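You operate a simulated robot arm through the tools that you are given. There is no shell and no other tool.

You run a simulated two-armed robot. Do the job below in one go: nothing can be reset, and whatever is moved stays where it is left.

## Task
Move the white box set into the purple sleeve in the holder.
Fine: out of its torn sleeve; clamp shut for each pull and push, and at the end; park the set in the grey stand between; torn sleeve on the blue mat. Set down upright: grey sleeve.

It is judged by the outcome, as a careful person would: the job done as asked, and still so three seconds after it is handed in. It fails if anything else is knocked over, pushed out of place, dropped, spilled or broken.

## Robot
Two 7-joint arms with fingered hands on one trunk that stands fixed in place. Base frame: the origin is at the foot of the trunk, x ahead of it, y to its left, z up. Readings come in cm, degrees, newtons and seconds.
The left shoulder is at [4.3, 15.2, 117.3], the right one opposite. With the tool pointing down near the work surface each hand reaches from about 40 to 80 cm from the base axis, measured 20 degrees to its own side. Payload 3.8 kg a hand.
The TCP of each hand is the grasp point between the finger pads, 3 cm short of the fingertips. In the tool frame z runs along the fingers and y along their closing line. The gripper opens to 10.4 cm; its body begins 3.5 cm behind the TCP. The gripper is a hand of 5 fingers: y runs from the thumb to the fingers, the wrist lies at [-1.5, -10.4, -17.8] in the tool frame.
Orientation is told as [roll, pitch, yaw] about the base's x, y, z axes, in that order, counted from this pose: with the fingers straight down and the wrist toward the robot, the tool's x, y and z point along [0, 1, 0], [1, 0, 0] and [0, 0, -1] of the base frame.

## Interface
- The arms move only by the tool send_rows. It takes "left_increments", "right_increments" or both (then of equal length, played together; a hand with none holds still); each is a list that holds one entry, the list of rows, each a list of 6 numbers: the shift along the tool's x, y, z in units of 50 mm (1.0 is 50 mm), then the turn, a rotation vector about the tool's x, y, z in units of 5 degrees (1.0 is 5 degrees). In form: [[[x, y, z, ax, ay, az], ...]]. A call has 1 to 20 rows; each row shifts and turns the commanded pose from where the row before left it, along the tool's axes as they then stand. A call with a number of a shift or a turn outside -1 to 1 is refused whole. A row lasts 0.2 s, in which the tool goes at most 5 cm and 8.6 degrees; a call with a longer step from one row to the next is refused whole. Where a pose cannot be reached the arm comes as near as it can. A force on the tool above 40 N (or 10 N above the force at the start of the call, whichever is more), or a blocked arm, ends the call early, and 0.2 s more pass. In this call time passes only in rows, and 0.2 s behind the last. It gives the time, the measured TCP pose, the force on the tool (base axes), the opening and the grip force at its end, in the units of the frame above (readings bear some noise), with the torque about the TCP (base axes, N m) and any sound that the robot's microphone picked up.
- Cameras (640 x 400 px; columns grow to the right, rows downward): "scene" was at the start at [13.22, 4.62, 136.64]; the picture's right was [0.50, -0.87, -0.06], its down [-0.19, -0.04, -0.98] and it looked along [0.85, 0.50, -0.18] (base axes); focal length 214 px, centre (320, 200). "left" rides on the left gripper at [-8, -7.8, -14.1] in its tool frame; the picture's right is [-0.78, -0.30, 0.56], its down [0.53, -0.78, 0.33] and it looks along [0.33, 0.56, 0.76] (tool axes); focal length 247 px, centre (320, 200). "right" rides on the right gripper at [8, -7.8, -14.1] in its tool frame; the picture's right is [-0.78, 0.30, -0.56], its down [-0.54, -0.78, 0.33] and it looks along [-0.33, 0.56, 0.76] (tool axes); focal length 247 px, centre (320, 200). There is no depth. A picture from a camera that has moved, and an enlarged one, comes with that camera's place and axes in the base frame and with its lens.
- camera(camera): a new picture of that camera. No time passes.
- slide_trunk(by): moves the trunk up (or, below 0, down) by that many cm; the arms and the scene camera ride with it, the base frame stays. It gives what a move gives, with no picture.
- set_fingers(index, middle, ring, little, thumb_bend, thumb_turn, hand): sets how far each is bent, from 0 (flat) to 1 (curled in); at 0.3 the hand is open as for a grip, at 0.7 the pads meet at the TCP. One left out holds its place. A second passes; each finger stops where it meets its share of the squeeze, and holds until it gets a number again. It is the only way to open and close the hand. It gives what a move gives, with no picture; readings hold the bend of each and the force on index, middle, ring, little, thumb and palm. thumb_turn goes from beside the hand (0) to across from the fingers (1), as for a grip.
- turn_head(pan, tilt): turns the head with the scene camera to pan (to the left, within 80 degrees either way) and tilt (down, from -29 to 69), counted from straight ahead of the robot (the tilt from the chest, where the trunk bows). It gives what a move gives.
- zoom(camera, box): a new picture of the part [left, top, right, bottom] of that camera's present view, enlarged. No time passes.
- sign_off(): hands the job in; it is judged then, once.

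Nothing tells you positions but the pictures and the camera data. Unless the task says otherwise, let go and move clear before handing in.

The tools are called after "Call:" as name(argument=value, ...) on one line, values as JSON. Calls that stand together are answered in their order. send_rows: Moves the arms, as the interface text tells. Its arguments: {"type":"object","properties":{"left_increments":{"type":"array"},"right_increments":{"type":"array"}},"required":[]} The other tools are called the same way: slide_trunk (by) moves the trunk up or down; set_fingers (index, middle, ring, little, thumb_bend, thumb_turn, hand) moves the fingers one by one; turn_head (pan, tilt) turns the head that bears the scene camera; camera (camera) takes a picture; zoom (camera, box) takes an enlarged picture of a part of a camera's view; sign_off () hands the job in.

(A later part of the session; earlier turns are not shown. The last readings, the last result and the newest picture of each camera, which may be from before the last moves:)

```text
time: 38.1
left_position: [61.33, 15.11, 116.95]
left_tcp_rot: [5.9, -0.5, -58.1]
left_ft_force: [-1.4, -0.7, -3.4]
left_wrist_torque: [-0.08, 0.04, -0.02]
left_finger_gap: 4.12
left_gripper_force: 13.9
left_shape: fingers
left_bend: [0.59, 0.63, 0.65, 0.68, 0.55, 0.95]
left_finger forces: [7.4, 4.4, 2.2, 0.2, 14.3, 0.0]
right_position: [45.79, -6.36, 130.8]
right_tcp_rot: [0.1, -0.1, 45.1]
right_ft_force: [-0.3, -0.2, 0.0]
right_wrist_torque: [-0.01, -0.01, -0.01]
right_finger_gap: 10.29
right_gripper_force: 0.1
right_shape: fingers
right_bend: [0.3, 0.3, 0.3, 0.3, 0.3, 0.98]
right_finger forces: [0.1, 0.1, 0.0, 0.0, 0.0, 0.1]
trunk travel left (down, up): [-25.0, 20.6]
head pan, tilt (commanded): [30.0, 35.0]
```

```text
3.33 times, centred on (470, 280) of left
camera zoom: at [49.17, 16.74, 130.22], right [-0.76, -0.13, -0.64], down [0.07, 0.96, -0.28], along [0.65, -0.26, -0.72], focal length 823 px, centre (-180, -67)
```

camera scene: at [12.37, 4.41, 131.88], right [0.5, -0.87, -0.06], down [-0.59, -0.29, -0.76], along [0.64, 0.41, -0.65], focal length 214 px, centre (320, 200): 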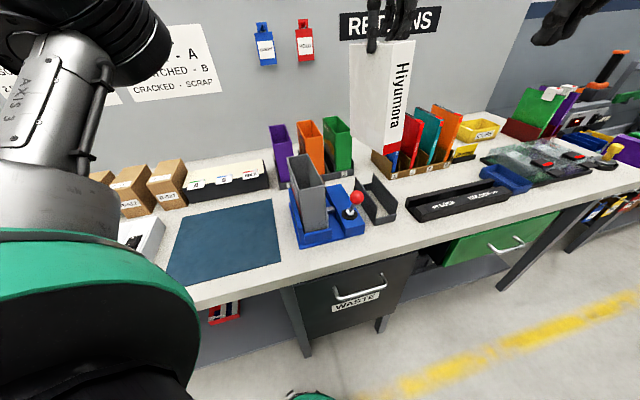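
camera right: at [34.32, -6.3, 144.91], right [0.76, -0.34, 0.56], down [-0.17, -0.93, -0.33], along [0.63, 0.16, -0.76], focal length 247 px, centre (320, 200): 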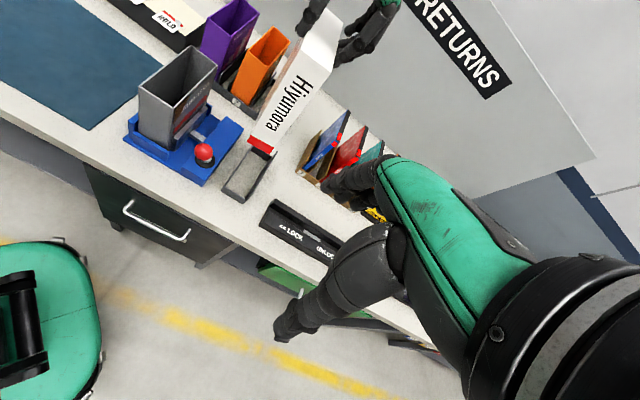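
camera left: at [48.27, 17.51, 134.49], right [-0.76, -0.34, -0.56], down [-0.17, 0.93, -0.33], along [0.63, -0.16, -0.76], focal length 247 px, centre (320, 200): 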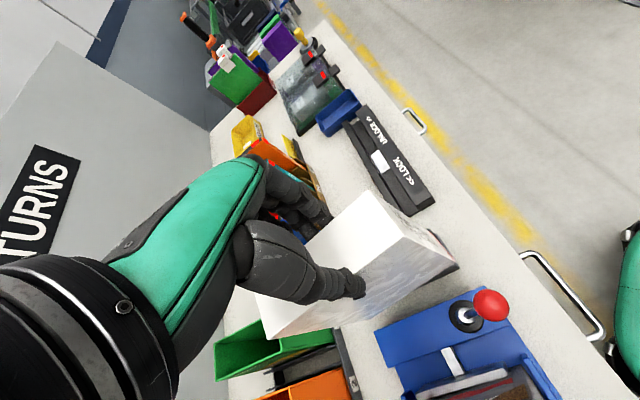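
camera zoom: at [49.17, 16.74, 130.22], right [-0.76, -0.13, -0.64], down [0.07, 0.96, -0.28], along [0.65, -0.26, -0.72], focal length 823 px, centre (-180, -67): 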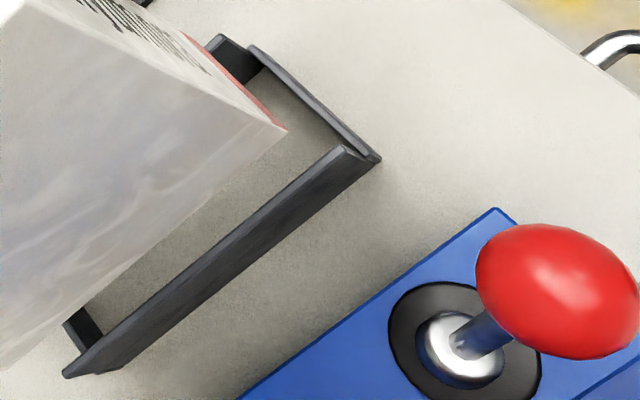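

The set is now parallel to the walls, spanning e2 −29.2 to −33.5 between walls at −28.7 and −34.5. I'll nudge 0.2 cm right and lower in small steps, checking force.

Call:
send_rows(left_increments=[[[-0.01, 0.036, 0.2, 0, 0, 0], [-0.02, 0, 0.2, 0, 0, 0], [-0.02, 0, 0.2, 0, 0, 0], [-0.02, 0, 0.2, 0, 0, 0], [-0.02, 0, 0.2, 0, 0, 0]]])

Call:
zoom(camera="right", box=[225, 145, 295, 215])

Call:
zoom(camera="scene", box=[350, 150, 400, 220])

Call:
zoom(camera="left", box=[400, 220, 540, 340])

```text
time: 39.4
left_position: [61.66, 14.85, 112.06]
left_tcp_rot: [5.9, -0.6, -58.0]
left_ft_force: [-0.8, 0.8, -3.7]
left_wrist_torque: [-0.04, 0.05, 0.01]
left_finger_gap: 4.11
left_gripper_force: 13.9
left_shape: fingers
left_bend: [0.59, 0.63, 0.65, 0.68, 0.55, 0.95]
left_finger forces: [7.5, 4.4, 2.3, 0.1, 14.2, 0.0]
right_position: [45.71, -6.33, 130.76]
right_tcp_rot: [0.1, -0.1, 45.1]
right_ft_force: [0.1, 0.2, -1.1]
right_wrist_torque: [-0.01, 0.01, 0.01]
right_finger_gap: 10.31
right_gripper_force: 0.1
right_shape: fingers
right_bend: [0.3, 0.3, 0.3, 0.3, 0.3, 0.98]
right_finger forces: [0.0, 0.1, 0.0, 0.0, 0.0, 0.1]
trunk travel left (down, up): [-25.0, 20.6]
head pan, tilt (commanded): [30.0, 35.0]
```

```text
5.71 times, centred on (260, 180) of right
camera zoom: at [34.41, -6.27, 144.88], right [0.76, -0.34, 0.56], down [-0.17, -0.93, -0.33], along [0.63, 0.16, -0.76], focal length 1411 px, centre (663, 314)
```

zoom: 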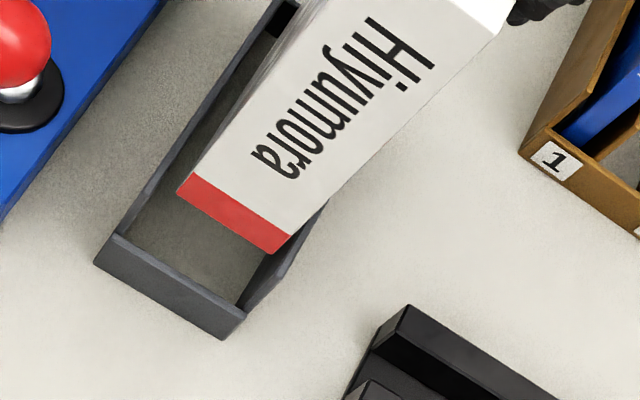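

```text
5.71 times, centred on (375, 185) of scene
camera zoom: at [12.44, 4.44, 131.87], right [0.5, -0.87, -0.06], down [-0.59, -0.29, -0.76], along [0.64, 0.41, -0.65], focal length 1226 px, centre (6, 286)
```

zoom: 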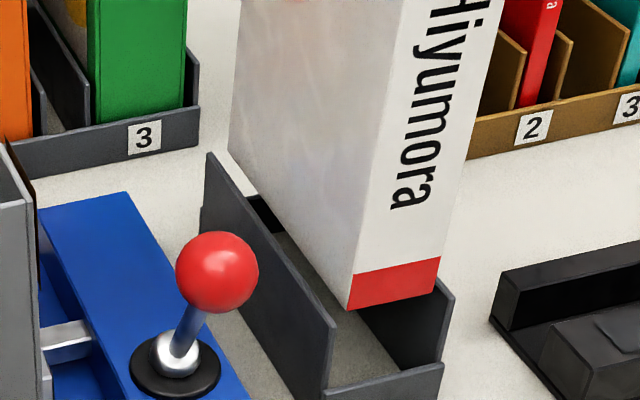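

```text
3.33 times, centred on (470, 280) of left
camera zoom: at [49.53, 16.52, 125.18], right [-0.76, -0.13, -0.64], down [0.07, 0.96, -0.28], along [0.65, -0.26, -0.72], focal length 823 px, centre (-180, -67)
```

zoom: 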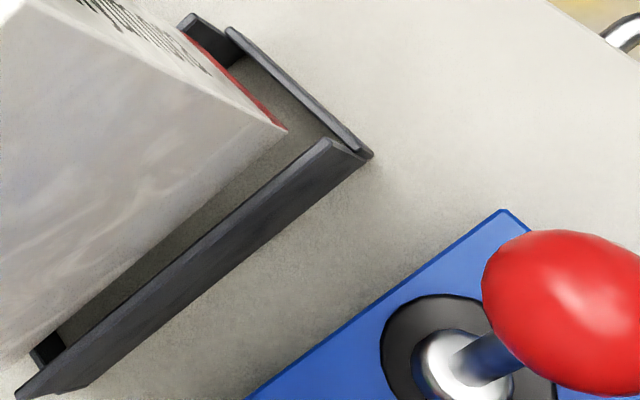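

No contact force, and the bottom edge sits between both walls with clearance on each side. I'll continue down.

Call:
send_rows(left_increments=[[[-0.02, 0, 0.2, 0, 0, 0], [-0.02, 0, 0.2, 0, 0, 0], [-0.02, 0, 0.2, 0, 0, 0]]])

Call:
zoom(camera="right", box=[225, 145, 295, 215])

Call:
zoom(camera="scene", box=[350, 150, 400, 220])

Call:
zoom(camera="left", box=[400, 220, 540, 340])

```text
time: 40.1
left_position: [61.59, 14.74, 108.79]
left_tcp_rot: [6.0, -0.4, -58.1]
left_ft_force: [0.2, -0.3, -4.0]
left_wrist_torque: [-0.06, 0.03, 0.0]
left_finger_gap: 4.1
left_gripper_force: 14.5
left_shape: fingers
left_bend: [0.59, 0.63, 0.65, 0.68, 0.55, 0.95]
left_finger forces: [7.2, 4.4, 2.3, 0.1, 14.2, 0.1]
right_position: [45.74, -6.33, 130.73]
right_tcp_rot: [0.1, -0.1, 45.1]
right_ft_force: [0.0, -0.1, 1.3]
right_wrist_torque: [0.01, 0.01, 0.0]
right_finger_gap: 10.33
right_gripper_force: 0.0
right_shape: fingers
right_bend: [0.3, 0.3, 0.3, 0.3, 0.3, 0.98]
right_finger forces: [0.0, 0.1, 0.1, 0.1, 0.0, 0.1]
trunk travel left (down, up): [-25.0, 20.6]
head pan, tilt (commanded): [30.0, 35.0]
```

```text
5.71 times, centred on (260, 180) of right
camera zoom: at [34.4, -6.29, 144.88], right [0.76, -0.34, 0.56], down [-0.17, -0.93, -0.33], along [0.63, 0.16, -0.76], focal length 1411 px, centre (663, 314)
```

zoom: 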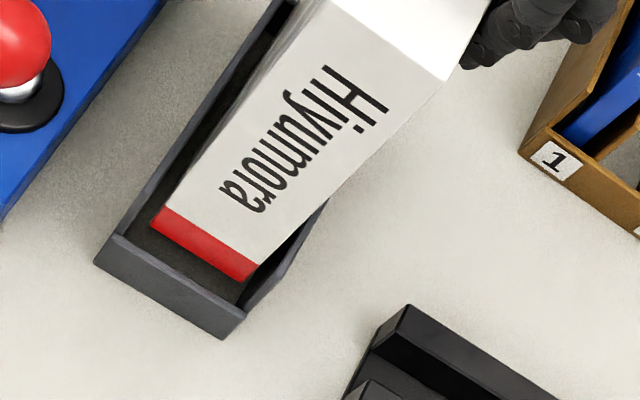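

```text
5.71 times, centred on (375, 185) of scene
camera zoom: at [12.43, 4.42, 131.87], right [0.5, -0.87, -0.06], down [-0.59, -0.29, -0.76], along [0.64, 0.41, -0.65], focal length 1226 px, centre (6, 286)
```

zoom: 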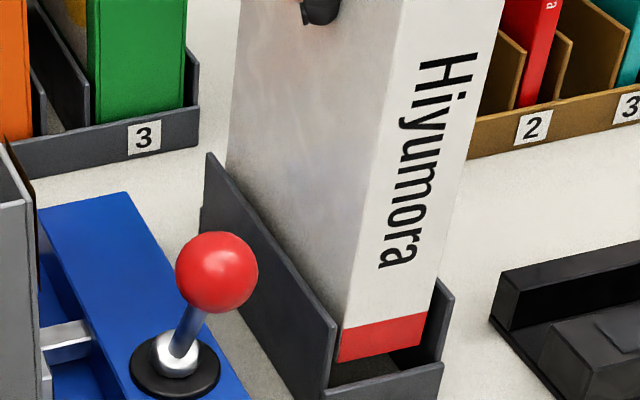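

```text
3.33 times, centred on (470, 280) of left
camera zoom: at [49.37, 16.53, 121.97], right [-0.76, -0.13, -0.64], down [0.07, 0.96, -0.28], along [0.65, -0.26, -0.72], focal length 823 px, centre (-180, -67)
```

zoom: 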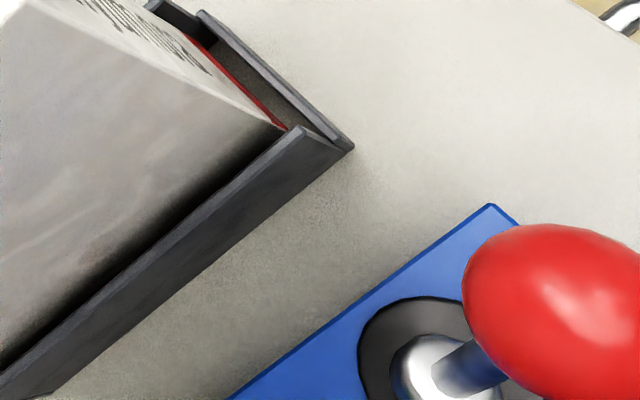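

The set is inside the stand with clearance at the near lip. I'll lower the remaining few centimetres gently until it touches down.

Call:
send_rows(left_increments=[[[-0.02, 0, 0.2, 0, 0, 0], [-0.02, 0, 0.2, 0, 0, 0], [-0.01, 0, 0.1, 0, 0, 0]]])

Call:
zoom(camera="right", box=[225, 145, 295, 215])

```text
time: 41.0
left_position: [61.39, 14.91, 106.36]
left_tcp_rot: [5.9, -0.5, -58.2]
left_ft_force: [-0.1, -0.3, -4.1]
left_wrist_torque: [-0.04, 0.03, -0.05]
left_finger_gap: 4.08
left_gripper_force: 14.1
left_shape: fingers
left_bend: [0.59, 0.63, 0.65, 0.68, 0.55, 0.95]
left_finger forces: [7.5, 4.3, 2.3, 0.2, 14.2, 0.0]
right_position: [45.74, -6.24, 130.72]
right_tcp_rot: [0.1, 0.0, 45.1]
right_ft_force: [0.0, -0.1, -0.6]
right_wrist_torque: [-0.01, 0.0, -0.01]
right_finger_gap: 10.3
right_gripper_force: 0.0
right_shape: fingers
right_bend: [0.3, 0.3, 0.3, 0.3, 0.3, 0.98]
right_finger forces: [0.0, 0.0, 0.1, 0.1, 0.0, 0.0]
trunk travel left (down, up): [-25.0, 20.6]
head pan, tilt (commanded): [30.0, 35.0]
```

```text
5.71 times, centred on (260, 180) of right
camera zoom: at [34.39, -6.29, 144.89], right [0.76, -0.34, 0.56], down [-0.17, -0.93, -0.33], along [0.63, 0.16, -0.76], focal length 1411 px, centre (663, 314)
```

zoom: 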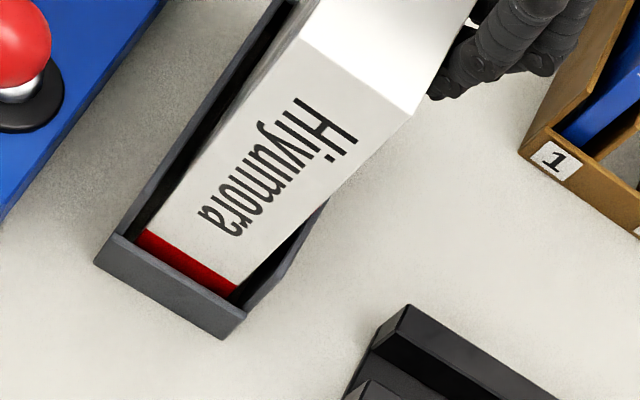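

Nearly down, still no contact. Small steps now.

Call:
send_rows(left_increments=[[[-0.005, 0, 0.06, 0, 0, 0], [-0.005, 0, 0.06, 0, 0, 0], [-0.005, 0, 0.04, 0, 0, 0]]])

```text
time: 41.8
left_position: [61.46, 15.05, 105.47]
left_tcp_rot: [6.0, -0.5, -58.0]
left_ft_force: [-0.1, 0.1, -4.8]
left_wrist_torque: [-0.04, 0.06, 0.01]
left_finger_gap: 4.12
left_gripper_force: 14.5
left_shape: fingers
left_bend: [0.59, 0.63, 0.65, 0.68, 0.55, 0.95]
left_finger forces: [7.3, 4.3, 2.4, 0.2, 14.2, 0.0]
right_position: [45.78, -6.25, 130.66]
right_tcp_rot: [0.1, 0.0, 45.0]
right_ft_force: [-0.2, 0.2, -0.8]
right_wrist_torque: [-0.04, 0.0, 0.0]
right_finger_gap: 10.29
right_gripper_force: 0.1
right_shape: fingers
right_bend: [0.3, 0.3, 0.3, 0.3, 0.3, 0.98]
right_finger forces: [0.1, 0.1, 0.1, 0.0, 0.1, 0.1]
trunk travel left (down, up): [-25.0, 20.6]
head pan, tilt (commanded): [30.0, 35.0]
```

Call:
send_rows(left_increments=[[[-0.005, 0, 0.05, 0, 0, 0], [-0.005, 0, 0.05, 0, 0, 0]]])

Call:
zoom(camera="scene", box=[330, 90, 420, 220])

Call:
zoom(camera="right", box=[215, 85, 325, 215])

```text
time: 42.4
left_position: [61.64, 14.87, 105.2]
left_tcp_rot: [6.0, -0.6, -58.1]
left_ft_force: [1.1, 0.4, -4.1]
left_wrist_torque: [-0.05, 0.04, 0.02]
left_finger_gap: 4.1
left_gripper_force: 14.4
left_shape: fingers
left_bend: [0.59, 0.63, 0.65, 0.68, 0.55, 0.95]
left_finger forces: [7.4, 4.3, 2.3, 0.2, 14.1, 0.1]
right_position: [45.72, -6.34, 130.63]
right_tcp_rot: [0.1, 0.0, 45.1]
right_ft_force: [0.4, 0.2, -0.4]
right_wrist_torque: [-0.02, 0.02, 0.0]
right_finger_gap: 10.3
right_gripper_force: 0.0
right_shape: fingers
right_bend: [0.3, 0.3, 0.3, 0.3, 0.3, 0.98]
right_finger forces: [0.0, 0.1, 0.1, 0.1, 0.0, 0.0]
trunk travel left (down, up): [-25.0, 20.6]
head pan, tilt (commanded): [30.0, 35.0]
```

```text
3.08 times, centred on (375, 155) of scene
camera zoom: at [12.43, 4.42, 131.87], right [0.5, -0.87, -0.06], down [-0.59, -0.29, -0.76], along [0.64, 0.41, -0.65], focal length 660 px, centre (151, 338)
```

zoom: 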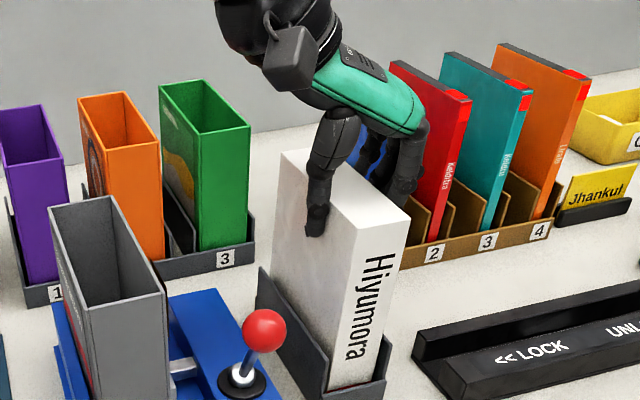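

```text
3.08 times, centred on (270, 150) of right
camera zoom: at [34.39, -6.29, 144.89], right [0.76, -0.34, 0.56], down [-0.17, -0.93, -0.33], along [0.63, 0.16, -0.76], focal length 760 px, centre (474, 354)
```

zoom: 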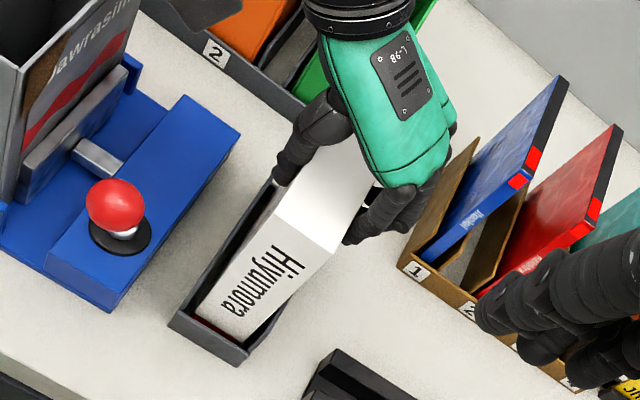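

The fingers are well clear of the book rack. Still no contact, so I continue in small steps.

Call:
send_rows(left_increments=[[[-0.008, 0, 0.08, 0, 0, 0], [-0.006, 0, 0.06, 0, 0, 0]]])

```text
time: 43.0
left_position: [61.51, 14.93, 105.01]
left_tcp_rot: [6.3, -1.0, -58.1]
left_ft_force: [1.4, 5.1, 16.7]
left_wrist_torque: [0.15, 0.07, 0.01]
left_finger_gap: 4.1
left_gripper_force: 16.3
left_shape: fingers
left_bend: [0.59, 0.63, 0.65, 0.68, 0.55, 0.95]
left_finger forces: [7.5, 4.8, 2.3, 0.1, 17.4, 0.0]
right_position: [45.38, -6.36, 130.72]
right_tcp_rot: [0.0, -0.1, 45.1]
right_ft_force: [-0.8, 0.4, 0.7]
right_wrist_torque: [-0.01, 0.01, -0.01]
right_finger_gap: 10.32
right_gripper_force: 0.1
right_shape: fingers
right_bend: [0.3, 0.3, 0.3, 0.3, 0.3, 0.98]
right_finger forces: [0.0, 0.0, 0.1, 0.1, 0.0, 0.0]
trunk travel left (down, up): [-25.0, 20.6]
head pan, tilt (commanded): [30.0, 35.0]
```

Touchdown: about 17 N upward. I'll ease off 0.4 cm and release softly.

Call:
send_rows(left_increments=[[[0.008, 0, -0.08, 0, 0, 0]]])

Call:
set_fingers(hand="left", index=0.5, middle=0.5, ring=0.5, little=0.5, thumb_bend=0.5)

Call:
zoom(camera="scene", box=[330, 90, 420, 220])

Call:
zoom(camera="right", box=[215, 85, 325, 215])

```text
time: 43.4
left_position: [61.6, 14.93, 104.95]
left_tcp_rot: [6.1, -0.5, -58.1]
left_ft_force: [2.7, 3.5, 13.9]
left_wrist_torque: [0.09, -0.05, 0.02]
left_finger_gap: 4.11
left_gripper_force: 16.3
left_shape: fingers
left_bend: [0.59, 0.63, 0.65, 0.68, 0.55, 0.95]
left_finger forces: [7.8, 5.1, 2.5, 0.0, 17.1, 0.1]
right_position: [45.6, -6.33, 130.8]
right_tcp_rot: [0.1, -0.1, 44.9]
right_ft_force: [-0.1, -0.6, 0.1]
right_wrist_torque: [0.01, -0.02, 0.0]
right_finger_gap: 10.28
right_gripper_force: 0.0
right_shape: fingers
right_bend: [0.3, 0.3, 0.3, 0.3, 0.3, 0.98]
right_finger forces: [0.0, 0.0, 0.0, 0.1, 0.0, 0.0]
trunk travel left (down, up): [-25.0, 20.6]
head pan, tilt (commanded): [30.0, 35.0]
```

```text
time: 44.4
left_position: [61.56, 14.93, 104.84]
left_tcp_rot: [5.9, -0.4, -58.1]
left_ft_force: [-0.2, 0.9, -1.0]
left_wrist_torque: [-0.01, -0.03, 0.01]
left_finger_gap: 5.25
left_gripper_force: 0.1
left_shape: fingers
left_bend: [0.5, 0.5, 0.5, 0.5, 0.5, 0.97]
left_finger forces: [0.0, 0.1, 0.0, 0.0, 0.4, 0.1]
right_position: [45.71, -6.33, 130.7]
right_tcp_rot: [0.0, -0.1, 45.1]
right_ft_force: [-0.4, -0.2, -0.9]
right_wrist_torque: [-0.03, 0.01, -0.02]
right_finger_gap: 10.3
right_gripper_force: 0.0
right_shape: fingers
right_bend: [0.3, 0.3, 0.3, 0.3, 0.3, 0.98]
right_finger forces: [0.0, 0.1, 0.1, 0.0, 0.1, 0.0]
trunk travel left (down, up): [-25.0, 20.6]
head pan, tilt (commanded): [30.0, 35.0]
```

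```text
3.08 times, centred on (375, 155) of scene
camera zoom: at [12.37, 4.4, 131.88], right [0.5, -0.87, -0.06], down [-0.59, -0.29, -0.76], along [0.64, 0.41, -0.65], focal length 660 px, centre (151, 338)
```

zoom: 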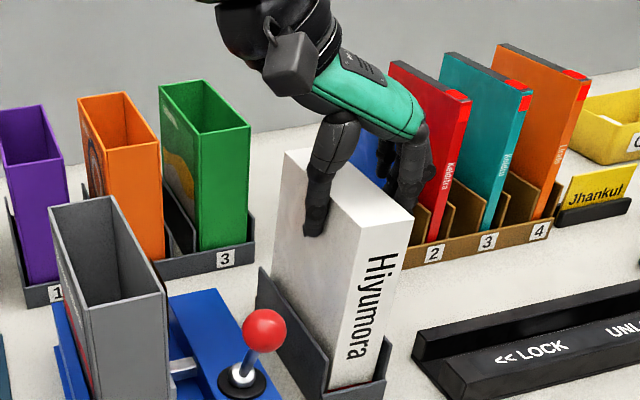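

```text
3.08 times, centred on (270, 150) of right
camera zoom: at [34.34, -6.31, 144.9], right [0.76, -0.34, 0.56], down [-0.17, -0.93, -0.33], along [0.63, 0.16, -0.76], focal length 760 px, centre (474, 354)
```

zoom: 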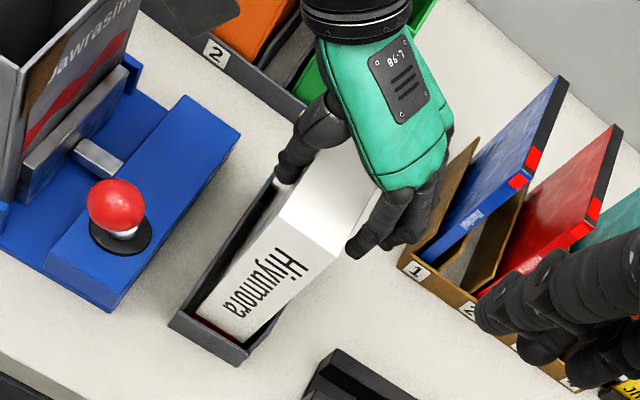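

The set stands in the stand. Open fully and lift straight up clear of it.

Call:
set_fingers(hand="left", index=0.3, middle=0.3, ring=0.3, little=0.3, thumb_bend=0.3)

Call:
send_rows(left_increments=[[[0.02, 0, -0.2, 0, 0, 0], [0.04, 0, -0.4, 0, 0, 0], [0.06, 0, -0.6, 0, 0, 0], [0.06, 0, -0.6, 0, 0, 0]]])

Call:
camera(camera="scene")

Call:
zoom(camera="right", box=[215, 85, 325, 215])

```text
time: 45.4
left_position: [61.48, 14.9, 104.81]
left_tcp_rot: [6.0, -0.5, -58.1]
left_ft_force: [-1.5, -0.3, -0.3]
left_wrist_torque: [0.04, -0.01, -0.03]
left_finger_gap: 10.28
left_gripper_force: 0.1
left_shape: fingers
left_bend: [0.3, 0.3, 0.3, 0.3, 0.3, 0.97]
left_finger forces: [0.1, 0.1, 0.1, 0.1, 0.1, 0.1]
right_position: [45.68, -6.35, 130.77]
right_tcp_rot: [-0.1, -0.1, 45.1]
right_ft_force: [0.7, -0.1, 0.3]
right_wrist_torque: [-0.01, 0.0, -0.01]
right_finger_gap: 10.3
right_gripper_force: 0.0
right_shape: fingers
right_bend: [0.3, 0.3, 0.3, 0.3, 0.3, 0.98]
right_finger forces: [0.0, 0.1, 0.0, 0.0, 0.0, 0.1]
trunk travel left (down, up): [-25.0, 20.6]
head pan, tilt (commanded): [30.0, 35.0]
```

```text
time: 46.4
left_position: [61.53, 14.79, 114.17]
left_tcp_rot: [6.1, -0.4, -58.2]
left_ft_force: [-0.3, -0.2, 0.7]
left_wrist_torque: [0.0, 0.02, -0.01]
left_finger_gap: 10.28
left_gripper_force: 0.1
left_shape: fingers
left_bend: [0.3, 0.3, 0.3, 0.3, 0.3, 0.97]
left_finger forces: [0.1, 0.1, 0.1, 0.1, 0.0, 0.1]
right_position: [45.78, -6.49, 130.73]
right_tcp_rot: [0.0, -0.1, 45.0]
right_ft_force: [0.5, -0.5, -0.2]
right_wrist_torque: [-0.03, 0.01, 0.03]
right_finger_gap: 10.32
right_gripper_force: 0.0
right_shape: fingers
right_bend: [0.3, 0.3, 0.3, 0.3, 0.3, 0.98]
right_finger forces: [0.0, 0.0, 0.0, 0.0, 0.0, 0.1]
trunk travel left (down, up): [-25.0, 20.6]
head pan, tilt (commanded): [30.0, 35.0]
```

```text
taken
camera scene: at [12.32, 4.36, 131.89], right [0.5, -0.87, -0.06], down [-0.59, -0.29, -0.76], along [0.64, 0.41, -0.65], focal length 214 px, centre (320, 200)
```

scene: 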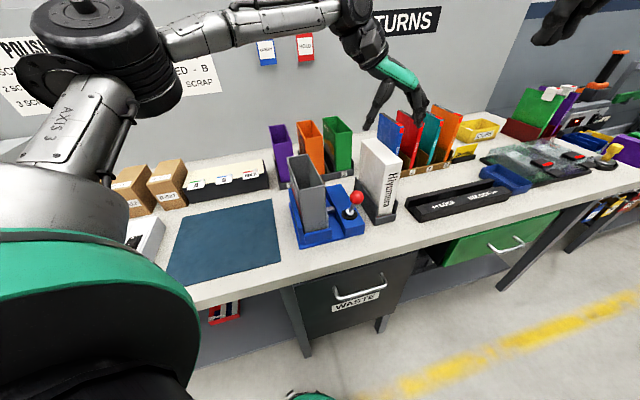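

```text
3.08 times, centred on (270, 150) of right
camera zoom: at [34.27, -6.36, 144.92], right [0.76, -0.34, 0.56], down [-0.17, -0.93, -0.33], along [0.63, 0.16, -0.76], focal length 760 px, centre (474, 354)
```

zoom: 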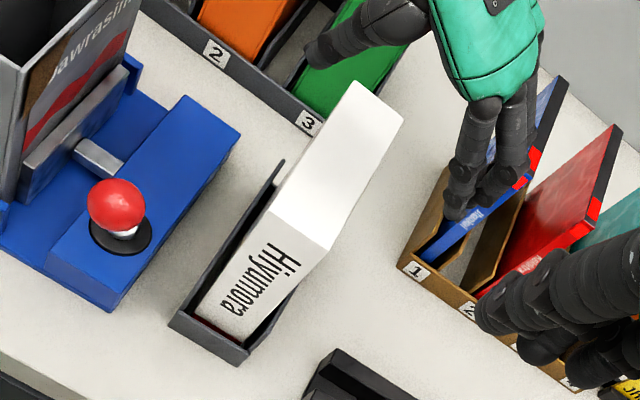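

The set stands squarely in the grey stand. Now I'll bring the left hand back level and over toward the mat side, out of the way, so the right hand can open the clamp.

Call:
send_rows(left_increments=[[[0, 0, -0.4, 0.03, -0.3, -0.65], [0, 0, -0.4, 0.03, -0.3, -0.65], [0, 0, -0.4, 0.02, -0.3, -0.65], [0, 0, -0.2, 0.02, -0.28, -0.65], [0, -0.4, 0, 0, 0, 0], [0, -0.6, 0, 0, 0, 0], [0, -0.6, 0, 0, 0, 0], [0, -0.6, 0, 0, 0, 0], [0, -0.6, 0, 0, 0, 0], [0, -0.6, 0, 0, 0, 0], [0, -0.6, 0, 0, 0, 0]]])

Call:
camera(camera="scene")

Call:
camera(camera="right")

Call:
camera(camera="left")

```text
time: 48.8
left_position: [46.76, 29.07, 120.75]
left_tcp_rot: [0.0, -0.8, -45.1]
left_ft_force: [-1.3, -0.3, 0.2]
left_wrist_torque: [-0.03, -0.04, 0.02]
left_finger_gap: 10.3
left_gripper_force: 0.0
left_shape: fingers
left_bend: [0.3, 0.3, 0.3, 0.3, 0.3, 0.97]
left_finger forces: [0.1, 0.0, 0.1, 0.0, 0.0, 0.0]
right_position: [45.55, -6.32, 130.77]
right_tcp_rot: [0.0, 0.0, 45.0]
right_ft_force: [0.0, -0.2, -0.3]
right_wrist_torque: [-0.02, -0.02, -0.04]
right_finger_gap: 10.3
right_gripper_force: 0.1
right_shape: fingers
right_bend: [0.3, 0.3, 0.3, 0.3, 0.3, 0.98]
right_finger forces: [0.0, 0.1, 0.0, 0.0, 0.0, 0.1]
trunk travel left (down, up): [-25.0, 20.6]
head pan, tilt (commanded): [30.0, 35.0]
```

```text
taken
camera scene: at [12.28, 4.5, 131.89], right [0.5, -0.87, -0.06], down [-0.59, -0.29, -0.76], along [0.64, 0.41, -0.65], focal length 214 px, centre (320, 200)
```

scene: 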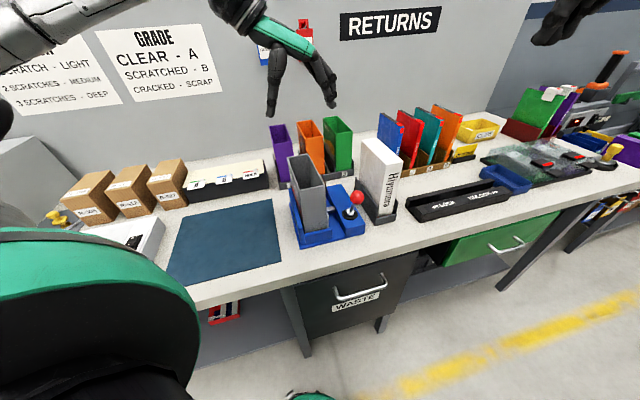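

```text
taken
camera right: at [34.22, -6.2, 144.94], right [0.76, -0.34, 0.56], down [-0.17, -0.93, -0.33], along [0.63, 0.16, -0.76], focal length 247 px, centre (320, 200)
```

right: 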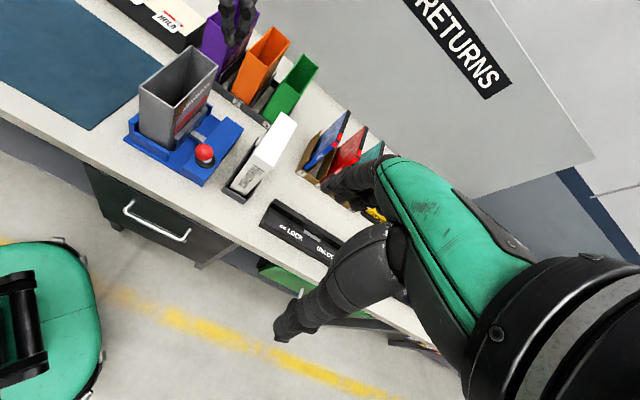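

```text
taken
camera left: at [35.64, 29.06, 134.76], right [-0.75, -0.34, -0.56], down [-0.17, 0.92, -0.34], along [0.64, -0.17, -0.75], focal length 247 px, centre (320, 200)
```

left: 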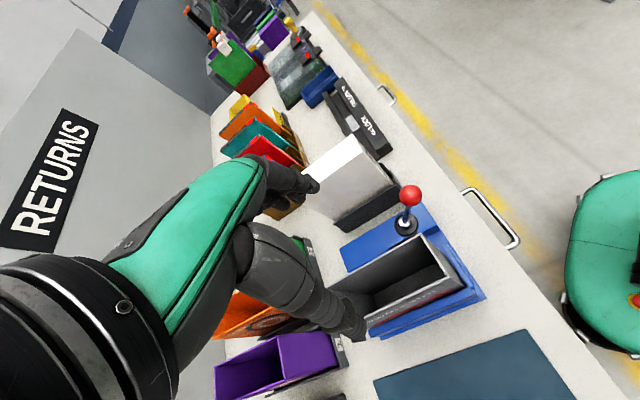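

Both hands are clear. The right hand now goes above the lever knob while the left moves a little further away.

Call:
send_rows(right_increments=[[[0.4, 0.47, 0, 0, 0, 0], [0.4, 0.47, 0, 0, 0, 0], [0.4, 0.47, 0, 0, 0, 0], [0.4, 0.47, 0, 0, 0, 0], [0.4, 0.47, 0.1, 0, 0, 0], [0.4, 0.47, 0.2, 0, 0, 0], [0.4, 0.47, 0.5, 0, 0, 0], [0.38, 0.47, 0.5, 0, 0, 0], [0, 0, 0.8, 0, 0, 0], [0, 0, 0.8, 0, 0, 0]]], left_increments=[[[0, -0.2, 0, 0, 0, 0], [0, -0.2, 0, 0, 0, 0], [0, -0.2, 0, 0, 0, 0], [0, -0.2, 0, 0, 0, 0], [0, -0.2, 0, 0, 0, 0], [0, -0.2, 0, 0, 0, 0], [0, -0.2, 0, 0, 0, 0], [0, -0.2, 0, 0, 0, 0], [0, 0, 0, 0, 0, 0], [0, 0, 0, 0, 0, 0]]])

Call:
camera(camera="right")

Call:
zoom(camera="scene", box=[260, 60, 440, 250])

Call:
camera(camera="left")

```text
time: 51.0
left_position: [41.19, 34.59, 120.66]
left_tcp_rot: [0.0, -0.6, -45.1]
left_ft_force: [-0.5, -0.3, -0.2]
left_wrist_torque: [-0.01, 0.03, -0.02]
left_finger_gap: 10.27
left_gripper_force: 0.1
left_shape: fingers
left_bend: [0.3, 0.3, 0.3, 0.3, 0.3, 0.97]
left_finger forces: [0.0, 0.1, 0.1, 0.1, 0.0, 0.1]
right_position: [47.79, 18.26, 116.44]
right_tcp_rot: [0.1, -0.2, 45.1]
right_ft_force: [-0.1, -0.2, -0.8]
right_wrist_torque: [-0.02, -0.01, 0.0]
right_finger_gap: 10.32
right_gripper_force: 0.1
right_shape: fingers
right_bend: [0.3, 0.3, 0.3, 0.3, 0.3, 0.98]
right_finger forces: [0.0, 0.0, 0.0, 0.0, 0.0, 0.1]
trunk travel left (down, up): [-25.0, 20.6]
head pan, tilt (commanded): [30.0, 35.0]
```

```text
taken
camera right: at [36.45, 18.3, 130.58], right [0.76, -0.34, 0.56], down [-0.17, -0.93, -0.33], along [0.63, 0.16, -0.76], focal length 247 px, centre (320, 200)
```

right: 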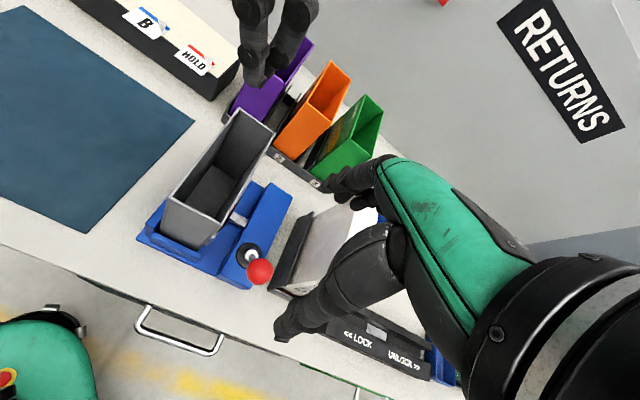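

```text
2.11 times, centred on (350, 155) of scene
camera zoom: at [12.42, 4.38, 131.87], right [0.5, -0.87, -0.06], down [-0.59, -0.29, -0.76], along [0.64, 0.41, -0.65], focal length 452 px, centre (257, 295)
```

zoom: 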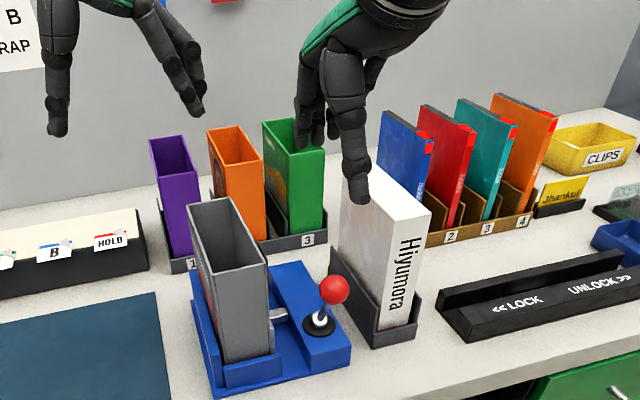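

```text
taken
camera left: at [30.02, 34.5, 134.65], right [-0.75, -0.34, -0.56], down [-0.17, 0.92, -0.34], along [0.63, -0.16, -0.76], focal length 247 px, centre (320, 200)
```

left: 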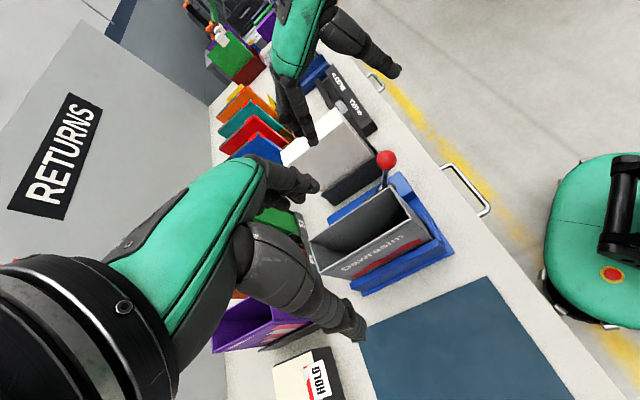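

The knob is between thumb and fingers, and the parked set is clear to the right. I'll descend partway and check the gap to the set.

Call:
send_rows(right_increments=[[[0, 0, 0.5, 0, 0, 0], [0, 0, 0.5, 0, 0, 0], [0, 0, 0.4, 0, 0, 0]]])

Call:
camera(camera="right")

Call:
zoom(camera="scene", box=[280, 100, 420, 240])

Call:
zoom(camera="left", box=[260, 60, 460, 240])

```text
time: 51.8
left_position: [41.16, 34.69, 120.58]
left_tcp_rot: [0.0, -0.7, -45.1]
left_ft_force: [0.2, -0.6, 0.3]
left_wrist_torque: [0.01, 0.03, -0.03]
left_finger_gap: 10.29
left_gripper_force: 0.2
left_shape: fingers
left_bend: [0.3, 0.3, 0.3, 0.3, 0.3, 0.97]
left_finger forces: [0.0, 0.0, 0.0, 0.0, 0.0, 0.1]
right_position: [47.61, 18.36, 109.23]
right_tcp_rot: [0.0, -0.1, 45.1]
right_ft_force: [-0.7, -0.8, 0.5]
right_wrist_torque: [0.0, -0.02, 0.0]
right_finger_gap: 10.3
right_gripper_force: 0.0
right_shape: fingers
right_bend: [0.3, 0.3, 0.3, 0.3, 0.3, 0.98]
right_finger forces: [0.1, 0.1, 0.1, 0.0, 0.1, 0.1]
trunk travel left (down, up): [-25.0, 20.6]
head pan, tilt (commanded): [30.0, 35.0]
```

```text
taken
camera right: at [36.33, 18.38, 123.38], right [0.76, -0.34, 0.56], down [-0.17, -0.93, -0.33], along [0.63, 0.16, -0.76], focal length 247 px, centre (320, 200)
```

right: 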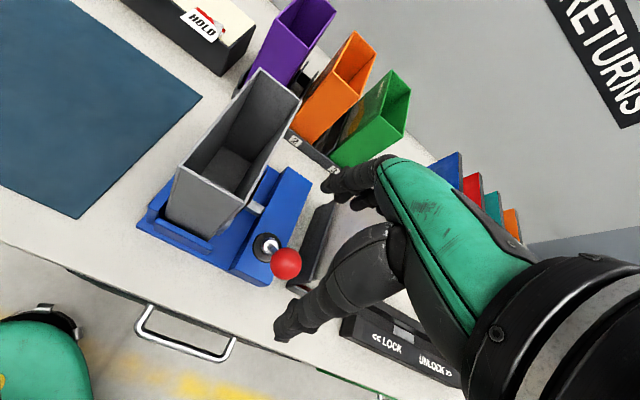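

```text
2.86 times, centred on (350, 170) of scene
camera zoom: at [12.37, 4.43, 131.88], right [0.5, -0.87, -0.06], down [-0.59, -0.29, -0.76], along [0.64, 0.41, -0.65], focal length 613 px, centre (234, 286)
```

zoom: 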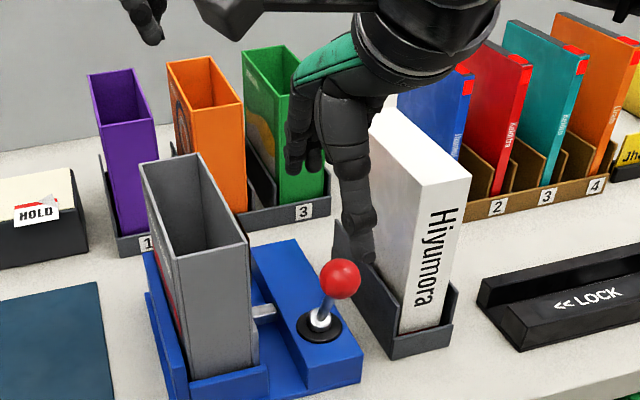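

```text
2.22 times, centred on (360, 150) of left
camera zoom: at [29.97, 34.55, 134.65], right [-0.75, -0.34, -0.56], down [-0.17, 0.92, -0.34], along [0.63, -0.16, -0.75], focal length 549 px, centre (231, 311)
```

zoom: 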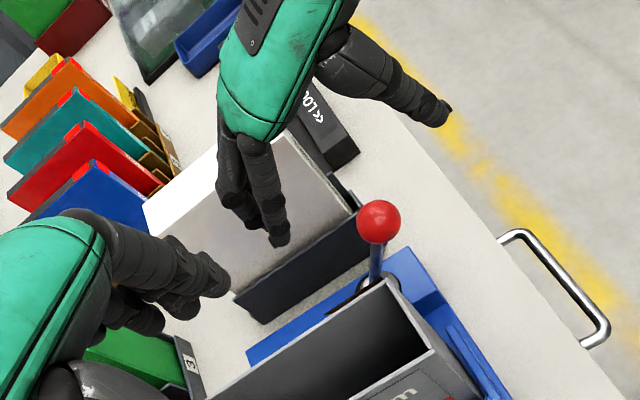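

There is a visible gap between the fingers and the set's face. I'll lower the rest, so the thumb comes down on the near side of the knob.

Call:
send_rows(right_increments=[[[0, 0, 0.4, 0, 0, 0], [0, 0, 0.4, 0, 0, 0], [0, 0, 0.5, 0, 0, 0]]])

Call:
camera(camera="right")

Call:
zoom(camera="scene", box=[280, 100, 420, 240])

Call:
zoom(camera="left", box=[260, 60, 460, 240])

```text
time: 52.5
left_position: [41.24, 34.57, 120.54]
left_tcp_rot: [0.0, -0.6, -45.1]
left_ft_force: [0.4, -0.5, -0.1]
left_wrist_torque: [-0.01, -0.02, -0.01]
left_finger_gap: 10.3
left_gripper_force: 0.1
left_shape: fingers
left_bend: [0.3, 0.3, 0.3, 0.3, 0.3, 0.97]
left_finger forces: [0.1, 0.0, 0.0, 0.0, 0.1, 0.0]
right_position: [47.63, 18.41, 102.59]
right_tcp_rot: [0.0, -0.2, 45.0]
right_ft_force: [0.6, 0.2, 0.0]
right_wrist_torque: [0.0, 0.02, -0.01]
right_finger_gap: 10.31
right_gripper_force: 0.1
right_shape: fingers
right_bend: [0.3, 0.3, 0.3, 0.3, 0.3, 0.98]
right_finger forces: [0.0, 0.0, 0.0, 0.1, 0.1, 0.0]
trunk travel left (down, up): [-25.0, 20.6]
head pan, tilt (commanded): [30.0, 35.0]
```

```text
taken
camera right: at [36.31, 18.41, 116.74], right [0.76, -0.34, 0.56], down [-0.17, -0.93, -0.33], along [0.63, 0.16, -0.76], focal length 247 px, centre (320, 200)
```

right: 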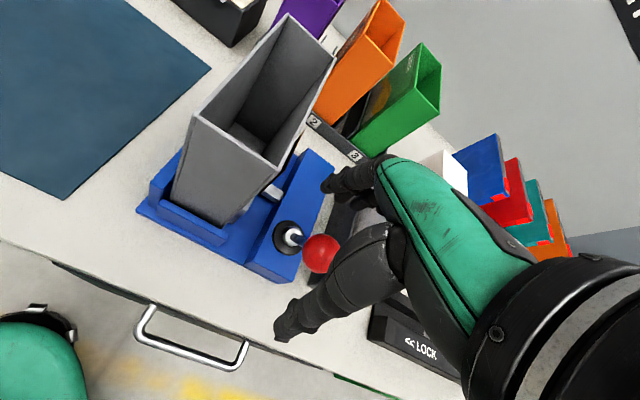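

```text
2.86 times, centred on (350, 170) of scene
camera zoom: at [12.39, 4.43, 131.88], right [0.5, -0.87, -0.06], down [-0.59, -0.29, -0.76], along [0.64, 0.41, -0.65], focal length 613 px, centre (234, 286)
```

zoom: 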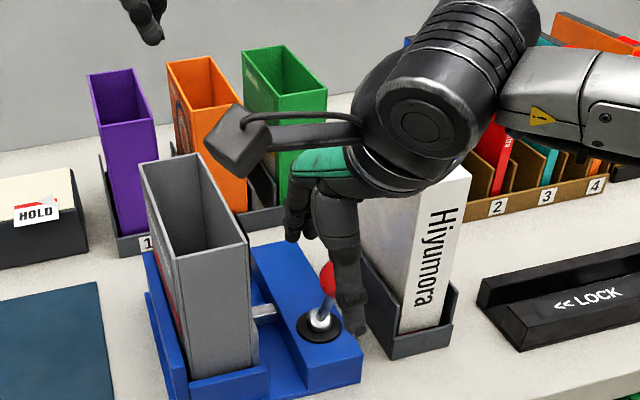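

```text
2.22 times, centred on (360, 150) of left
camera zoom: at [29.99, 34.55, 134.65], right [-0.75, -0.34, -0.56], down [-0.17, 0.92, -0.34], along [0.63, -0.16, -0.76], focal length 549 px, centre (231, 311)
```

zoom: 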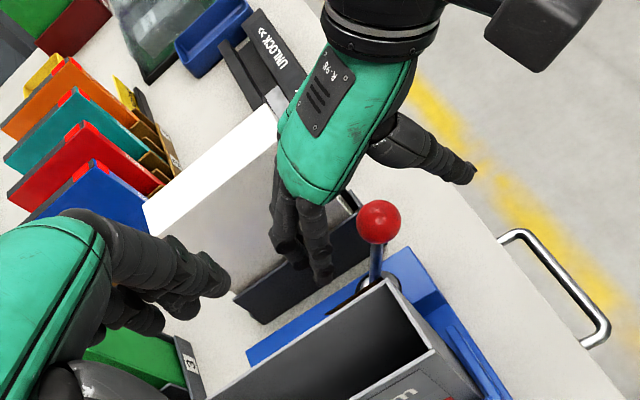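

Thumb, knob and fingers are in line and nothing is touching. Now I'll push away from the front edge with the thumb to open the clamp, in stages.

Call:
send_rows(right_increments=[[[0, 0.2, 0, 0, 0, 0], [0, 0.2, 0, 0, 0, 0], [0, 0.2, 0, 0, 0, 0], [0, 0.2, 0, 0, 0, 0], [0, 0.2, 0, 0, 0, 0]]])

Call:
camera(camera="right")

Call:
zoom(camera="scene", box=[280, 100, 420, 240])

Call:
zoom(camera="left", box=[260, 60, 460, 240])

```text
time: 53.8
left_position: [41.16, 34.58, 120.6]
left_tcp_rot: [-0.1, -0.7, -45.1]
left_ft_force: [0.2, -0.1, -0.3]
left_wrist_torque: [0.0, 0.0, 0.0]
left_finger_gap: 10.27
left_gripper_force: 0.0
left_shape: fingers
left_bend: [0.3, 0.3, 0.3, 0.3, 0.3, 0.97]
left_finger forces: [0.0, 0.0, 0.0, 0.0, 0.1, 0.0]
right_position: [51.27, 21.86, 102.55]
right_tcp_rot: [0.0, 0.0, 45.0]
right_ft_force: [0.7, -0.9, -0.2]
right_wrist_torque: [0.02, -0.03, -0.01]
right_finger_gap: 10.33
right_gripper_force: 0.1
right_shape: fingers
right_bend: [0.3, 0.3, 0.3, 0.3, 0.3, 0.98]
right_finger forces: [0.1, 0.1, 0.0, 0.0, 0.2, 0.0]
trunk travel left (down, up): [-25.0, 20.6]
head pan, tilt (commanded): [30.0, 35.0]
```

```text
taken
camera right: at [39.91, 21.92, 116.78], right [0.76, -0.34, 0.56], down [-0.17, -0.93, -0.33], along [0.63, 0.16, -0.76], focal length 247 px, centre (320, 200)
```

right: 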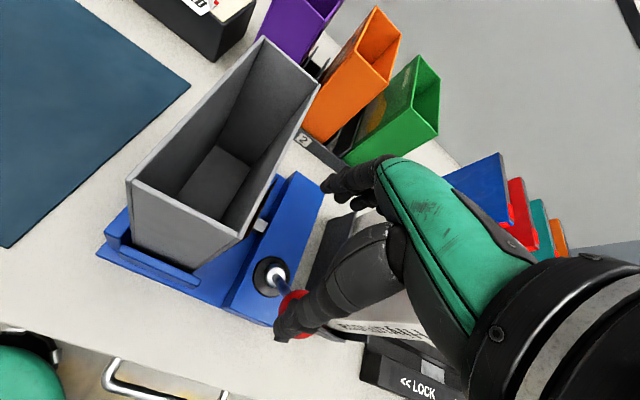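

```text
2.86 times, centred on (350, 170) of scene
camera zoom: at [12.38, 4.46, 131.88], right [0.5, -0.87, -0.06], down [-0.59, -0.29, -0.76], along [0.64, 0.41, -0.65], focal length 613 px, centre (234, 286)
```

zoom: 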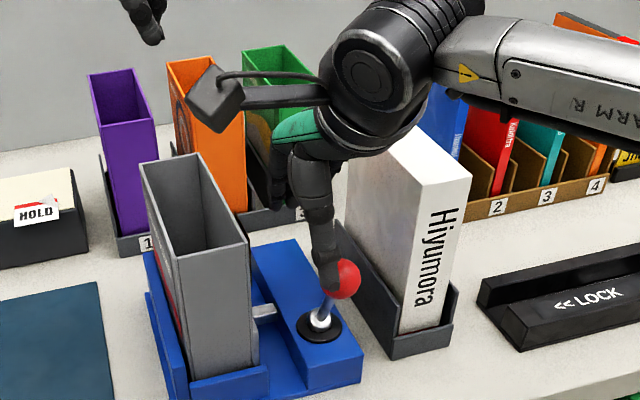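

```text
2.22 times, centred on (360, 150) of left
camera zoom: at [29.98, 34.59, 134.64], right [-0.75, -0.34, -0.56], down [-0.17, 0.92, -0.34], along [0.63, -0.16, -0.75], focal length 549 px, centre (231, 311)
```

zoom: 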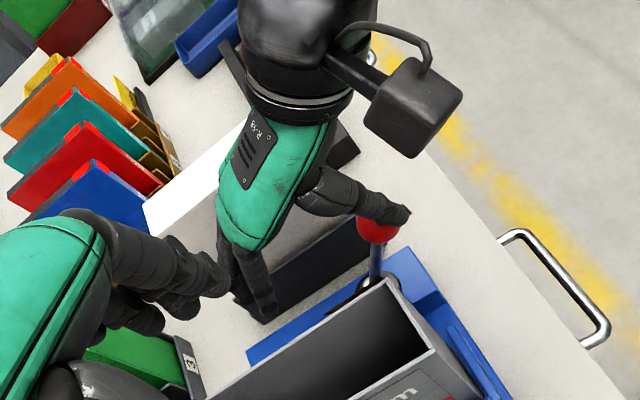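

The thumb passed beside the knob without touching it, so the lever has not moved. I'll rise, come back to the near side of the knob, and push it away with the backs of the fingers instead.

Call:
send_rows(right_increments=[[[0, 0, -0.6, 0, 0, 0], [0, 0, -0.8, 0, 0, 0], [0, 0, -0.4, 0, 0, 0], [-0.01, -0.5, 0, 0, 0, 0], [-0.01, -0.6, 0, 0, 0, 0], [-0.01, -0.6, 0, 0, 0, 0], [-0.01, -0.6, 0, 0, 0, 0], [-0.01, -0.6, 0, 0, 0, 0], [0, -0.2, 0, 0, 0, 0]]])

Call:
camera(camera="right")

Call:
zoom(camera="scene", box=[280, 80, 440, 260])

Call:
zoom(camera="left", box=[260, 40, 500, 240])

```text
time: 55.8
left_position: [41.08, 34.7, 120.71]
left_tcp_rot: [0.0, -0.6, -45.1]
left_ft_force: [-0.8, 0.4, 0.1]
left_wrist_torque: [0.01, 0.04, 0.0]
left_finger_gap: 10.3
left_gripper_force: 0.1
left_shape: fingers
left_bend: [0.3, 0.3, 0.3, 0.3, 0.3, 0.97]
left_finger forces: [0.1, 0.0, 0.0, 0.0, 0.0, 0.1]
right_position: [40.63, 10.57, 111.53]
right_tcp_rot: [0.0, 0.0, 44.9]
right_ft_force: [1.0, -0.5, -0.2]
right_wrist_torque: [0.0, -0.02, -0.02]
right_finger_gap: 10.31
right_gripper_force: 0.1
right_shape: fingers
right_bend: [0.3, 0.3, 0.3, 0.3, 0.3, 0.98]
right_finger forces: [0.0, 0.1, 0.0, 0.1, 0.0, 0.0]
trunk travel left (down, up): [-25.0, 20.6]
head pan, tilt (commanded): [30.0, 35.0]
```

```text
taken
camera right: at [29.17, 10.65, 125.76], right [0.76, -0.34, 0.56], down [-0.17, -0.93, -0.33], along [0.63, 0.16, -0.76], focal length 247 px, centre (320, 200)
```

right: 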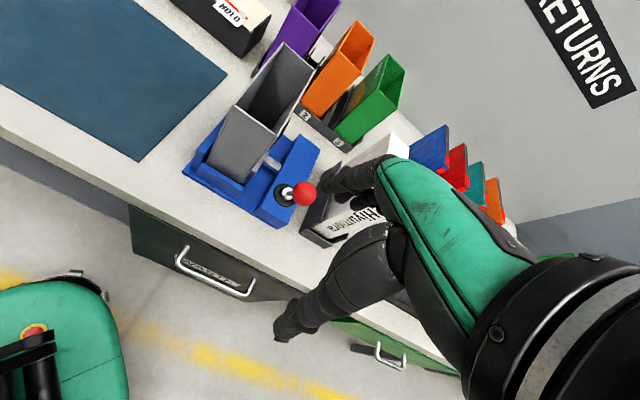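

```text
2.22 times, centred on (360, 170) of scene
camera zoom: at [12.36, 4.42, 131.88], right [0.5, -0.87, -0.06], down [-0.59, -0.29, -0.76], along [0.64, 0.41, -0.65], focal length 477 px, centre (231, 267)
```

zoom: 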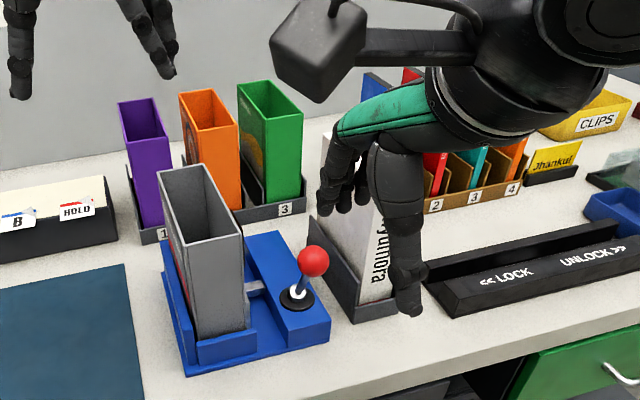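

```text
2.00 times, centred on (380, 140) of left
camera zoom: at [29.96, 34.54, 134.66], right [-0.75, -0.34, -0.56], down [-0.17, 0.92, -0.34], along [0.64, -0.16, -0.75], focal length 494 px, centre (200, 320)
```

zoom: 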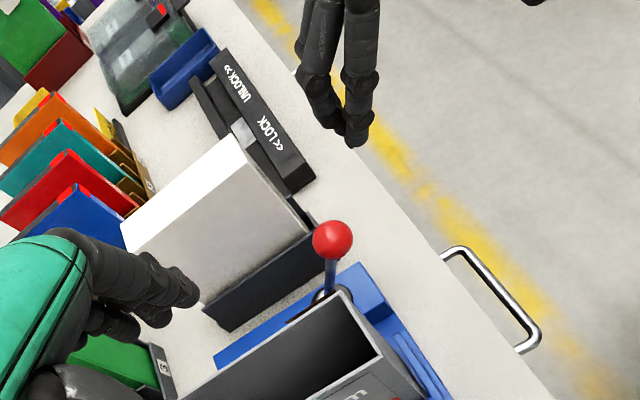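

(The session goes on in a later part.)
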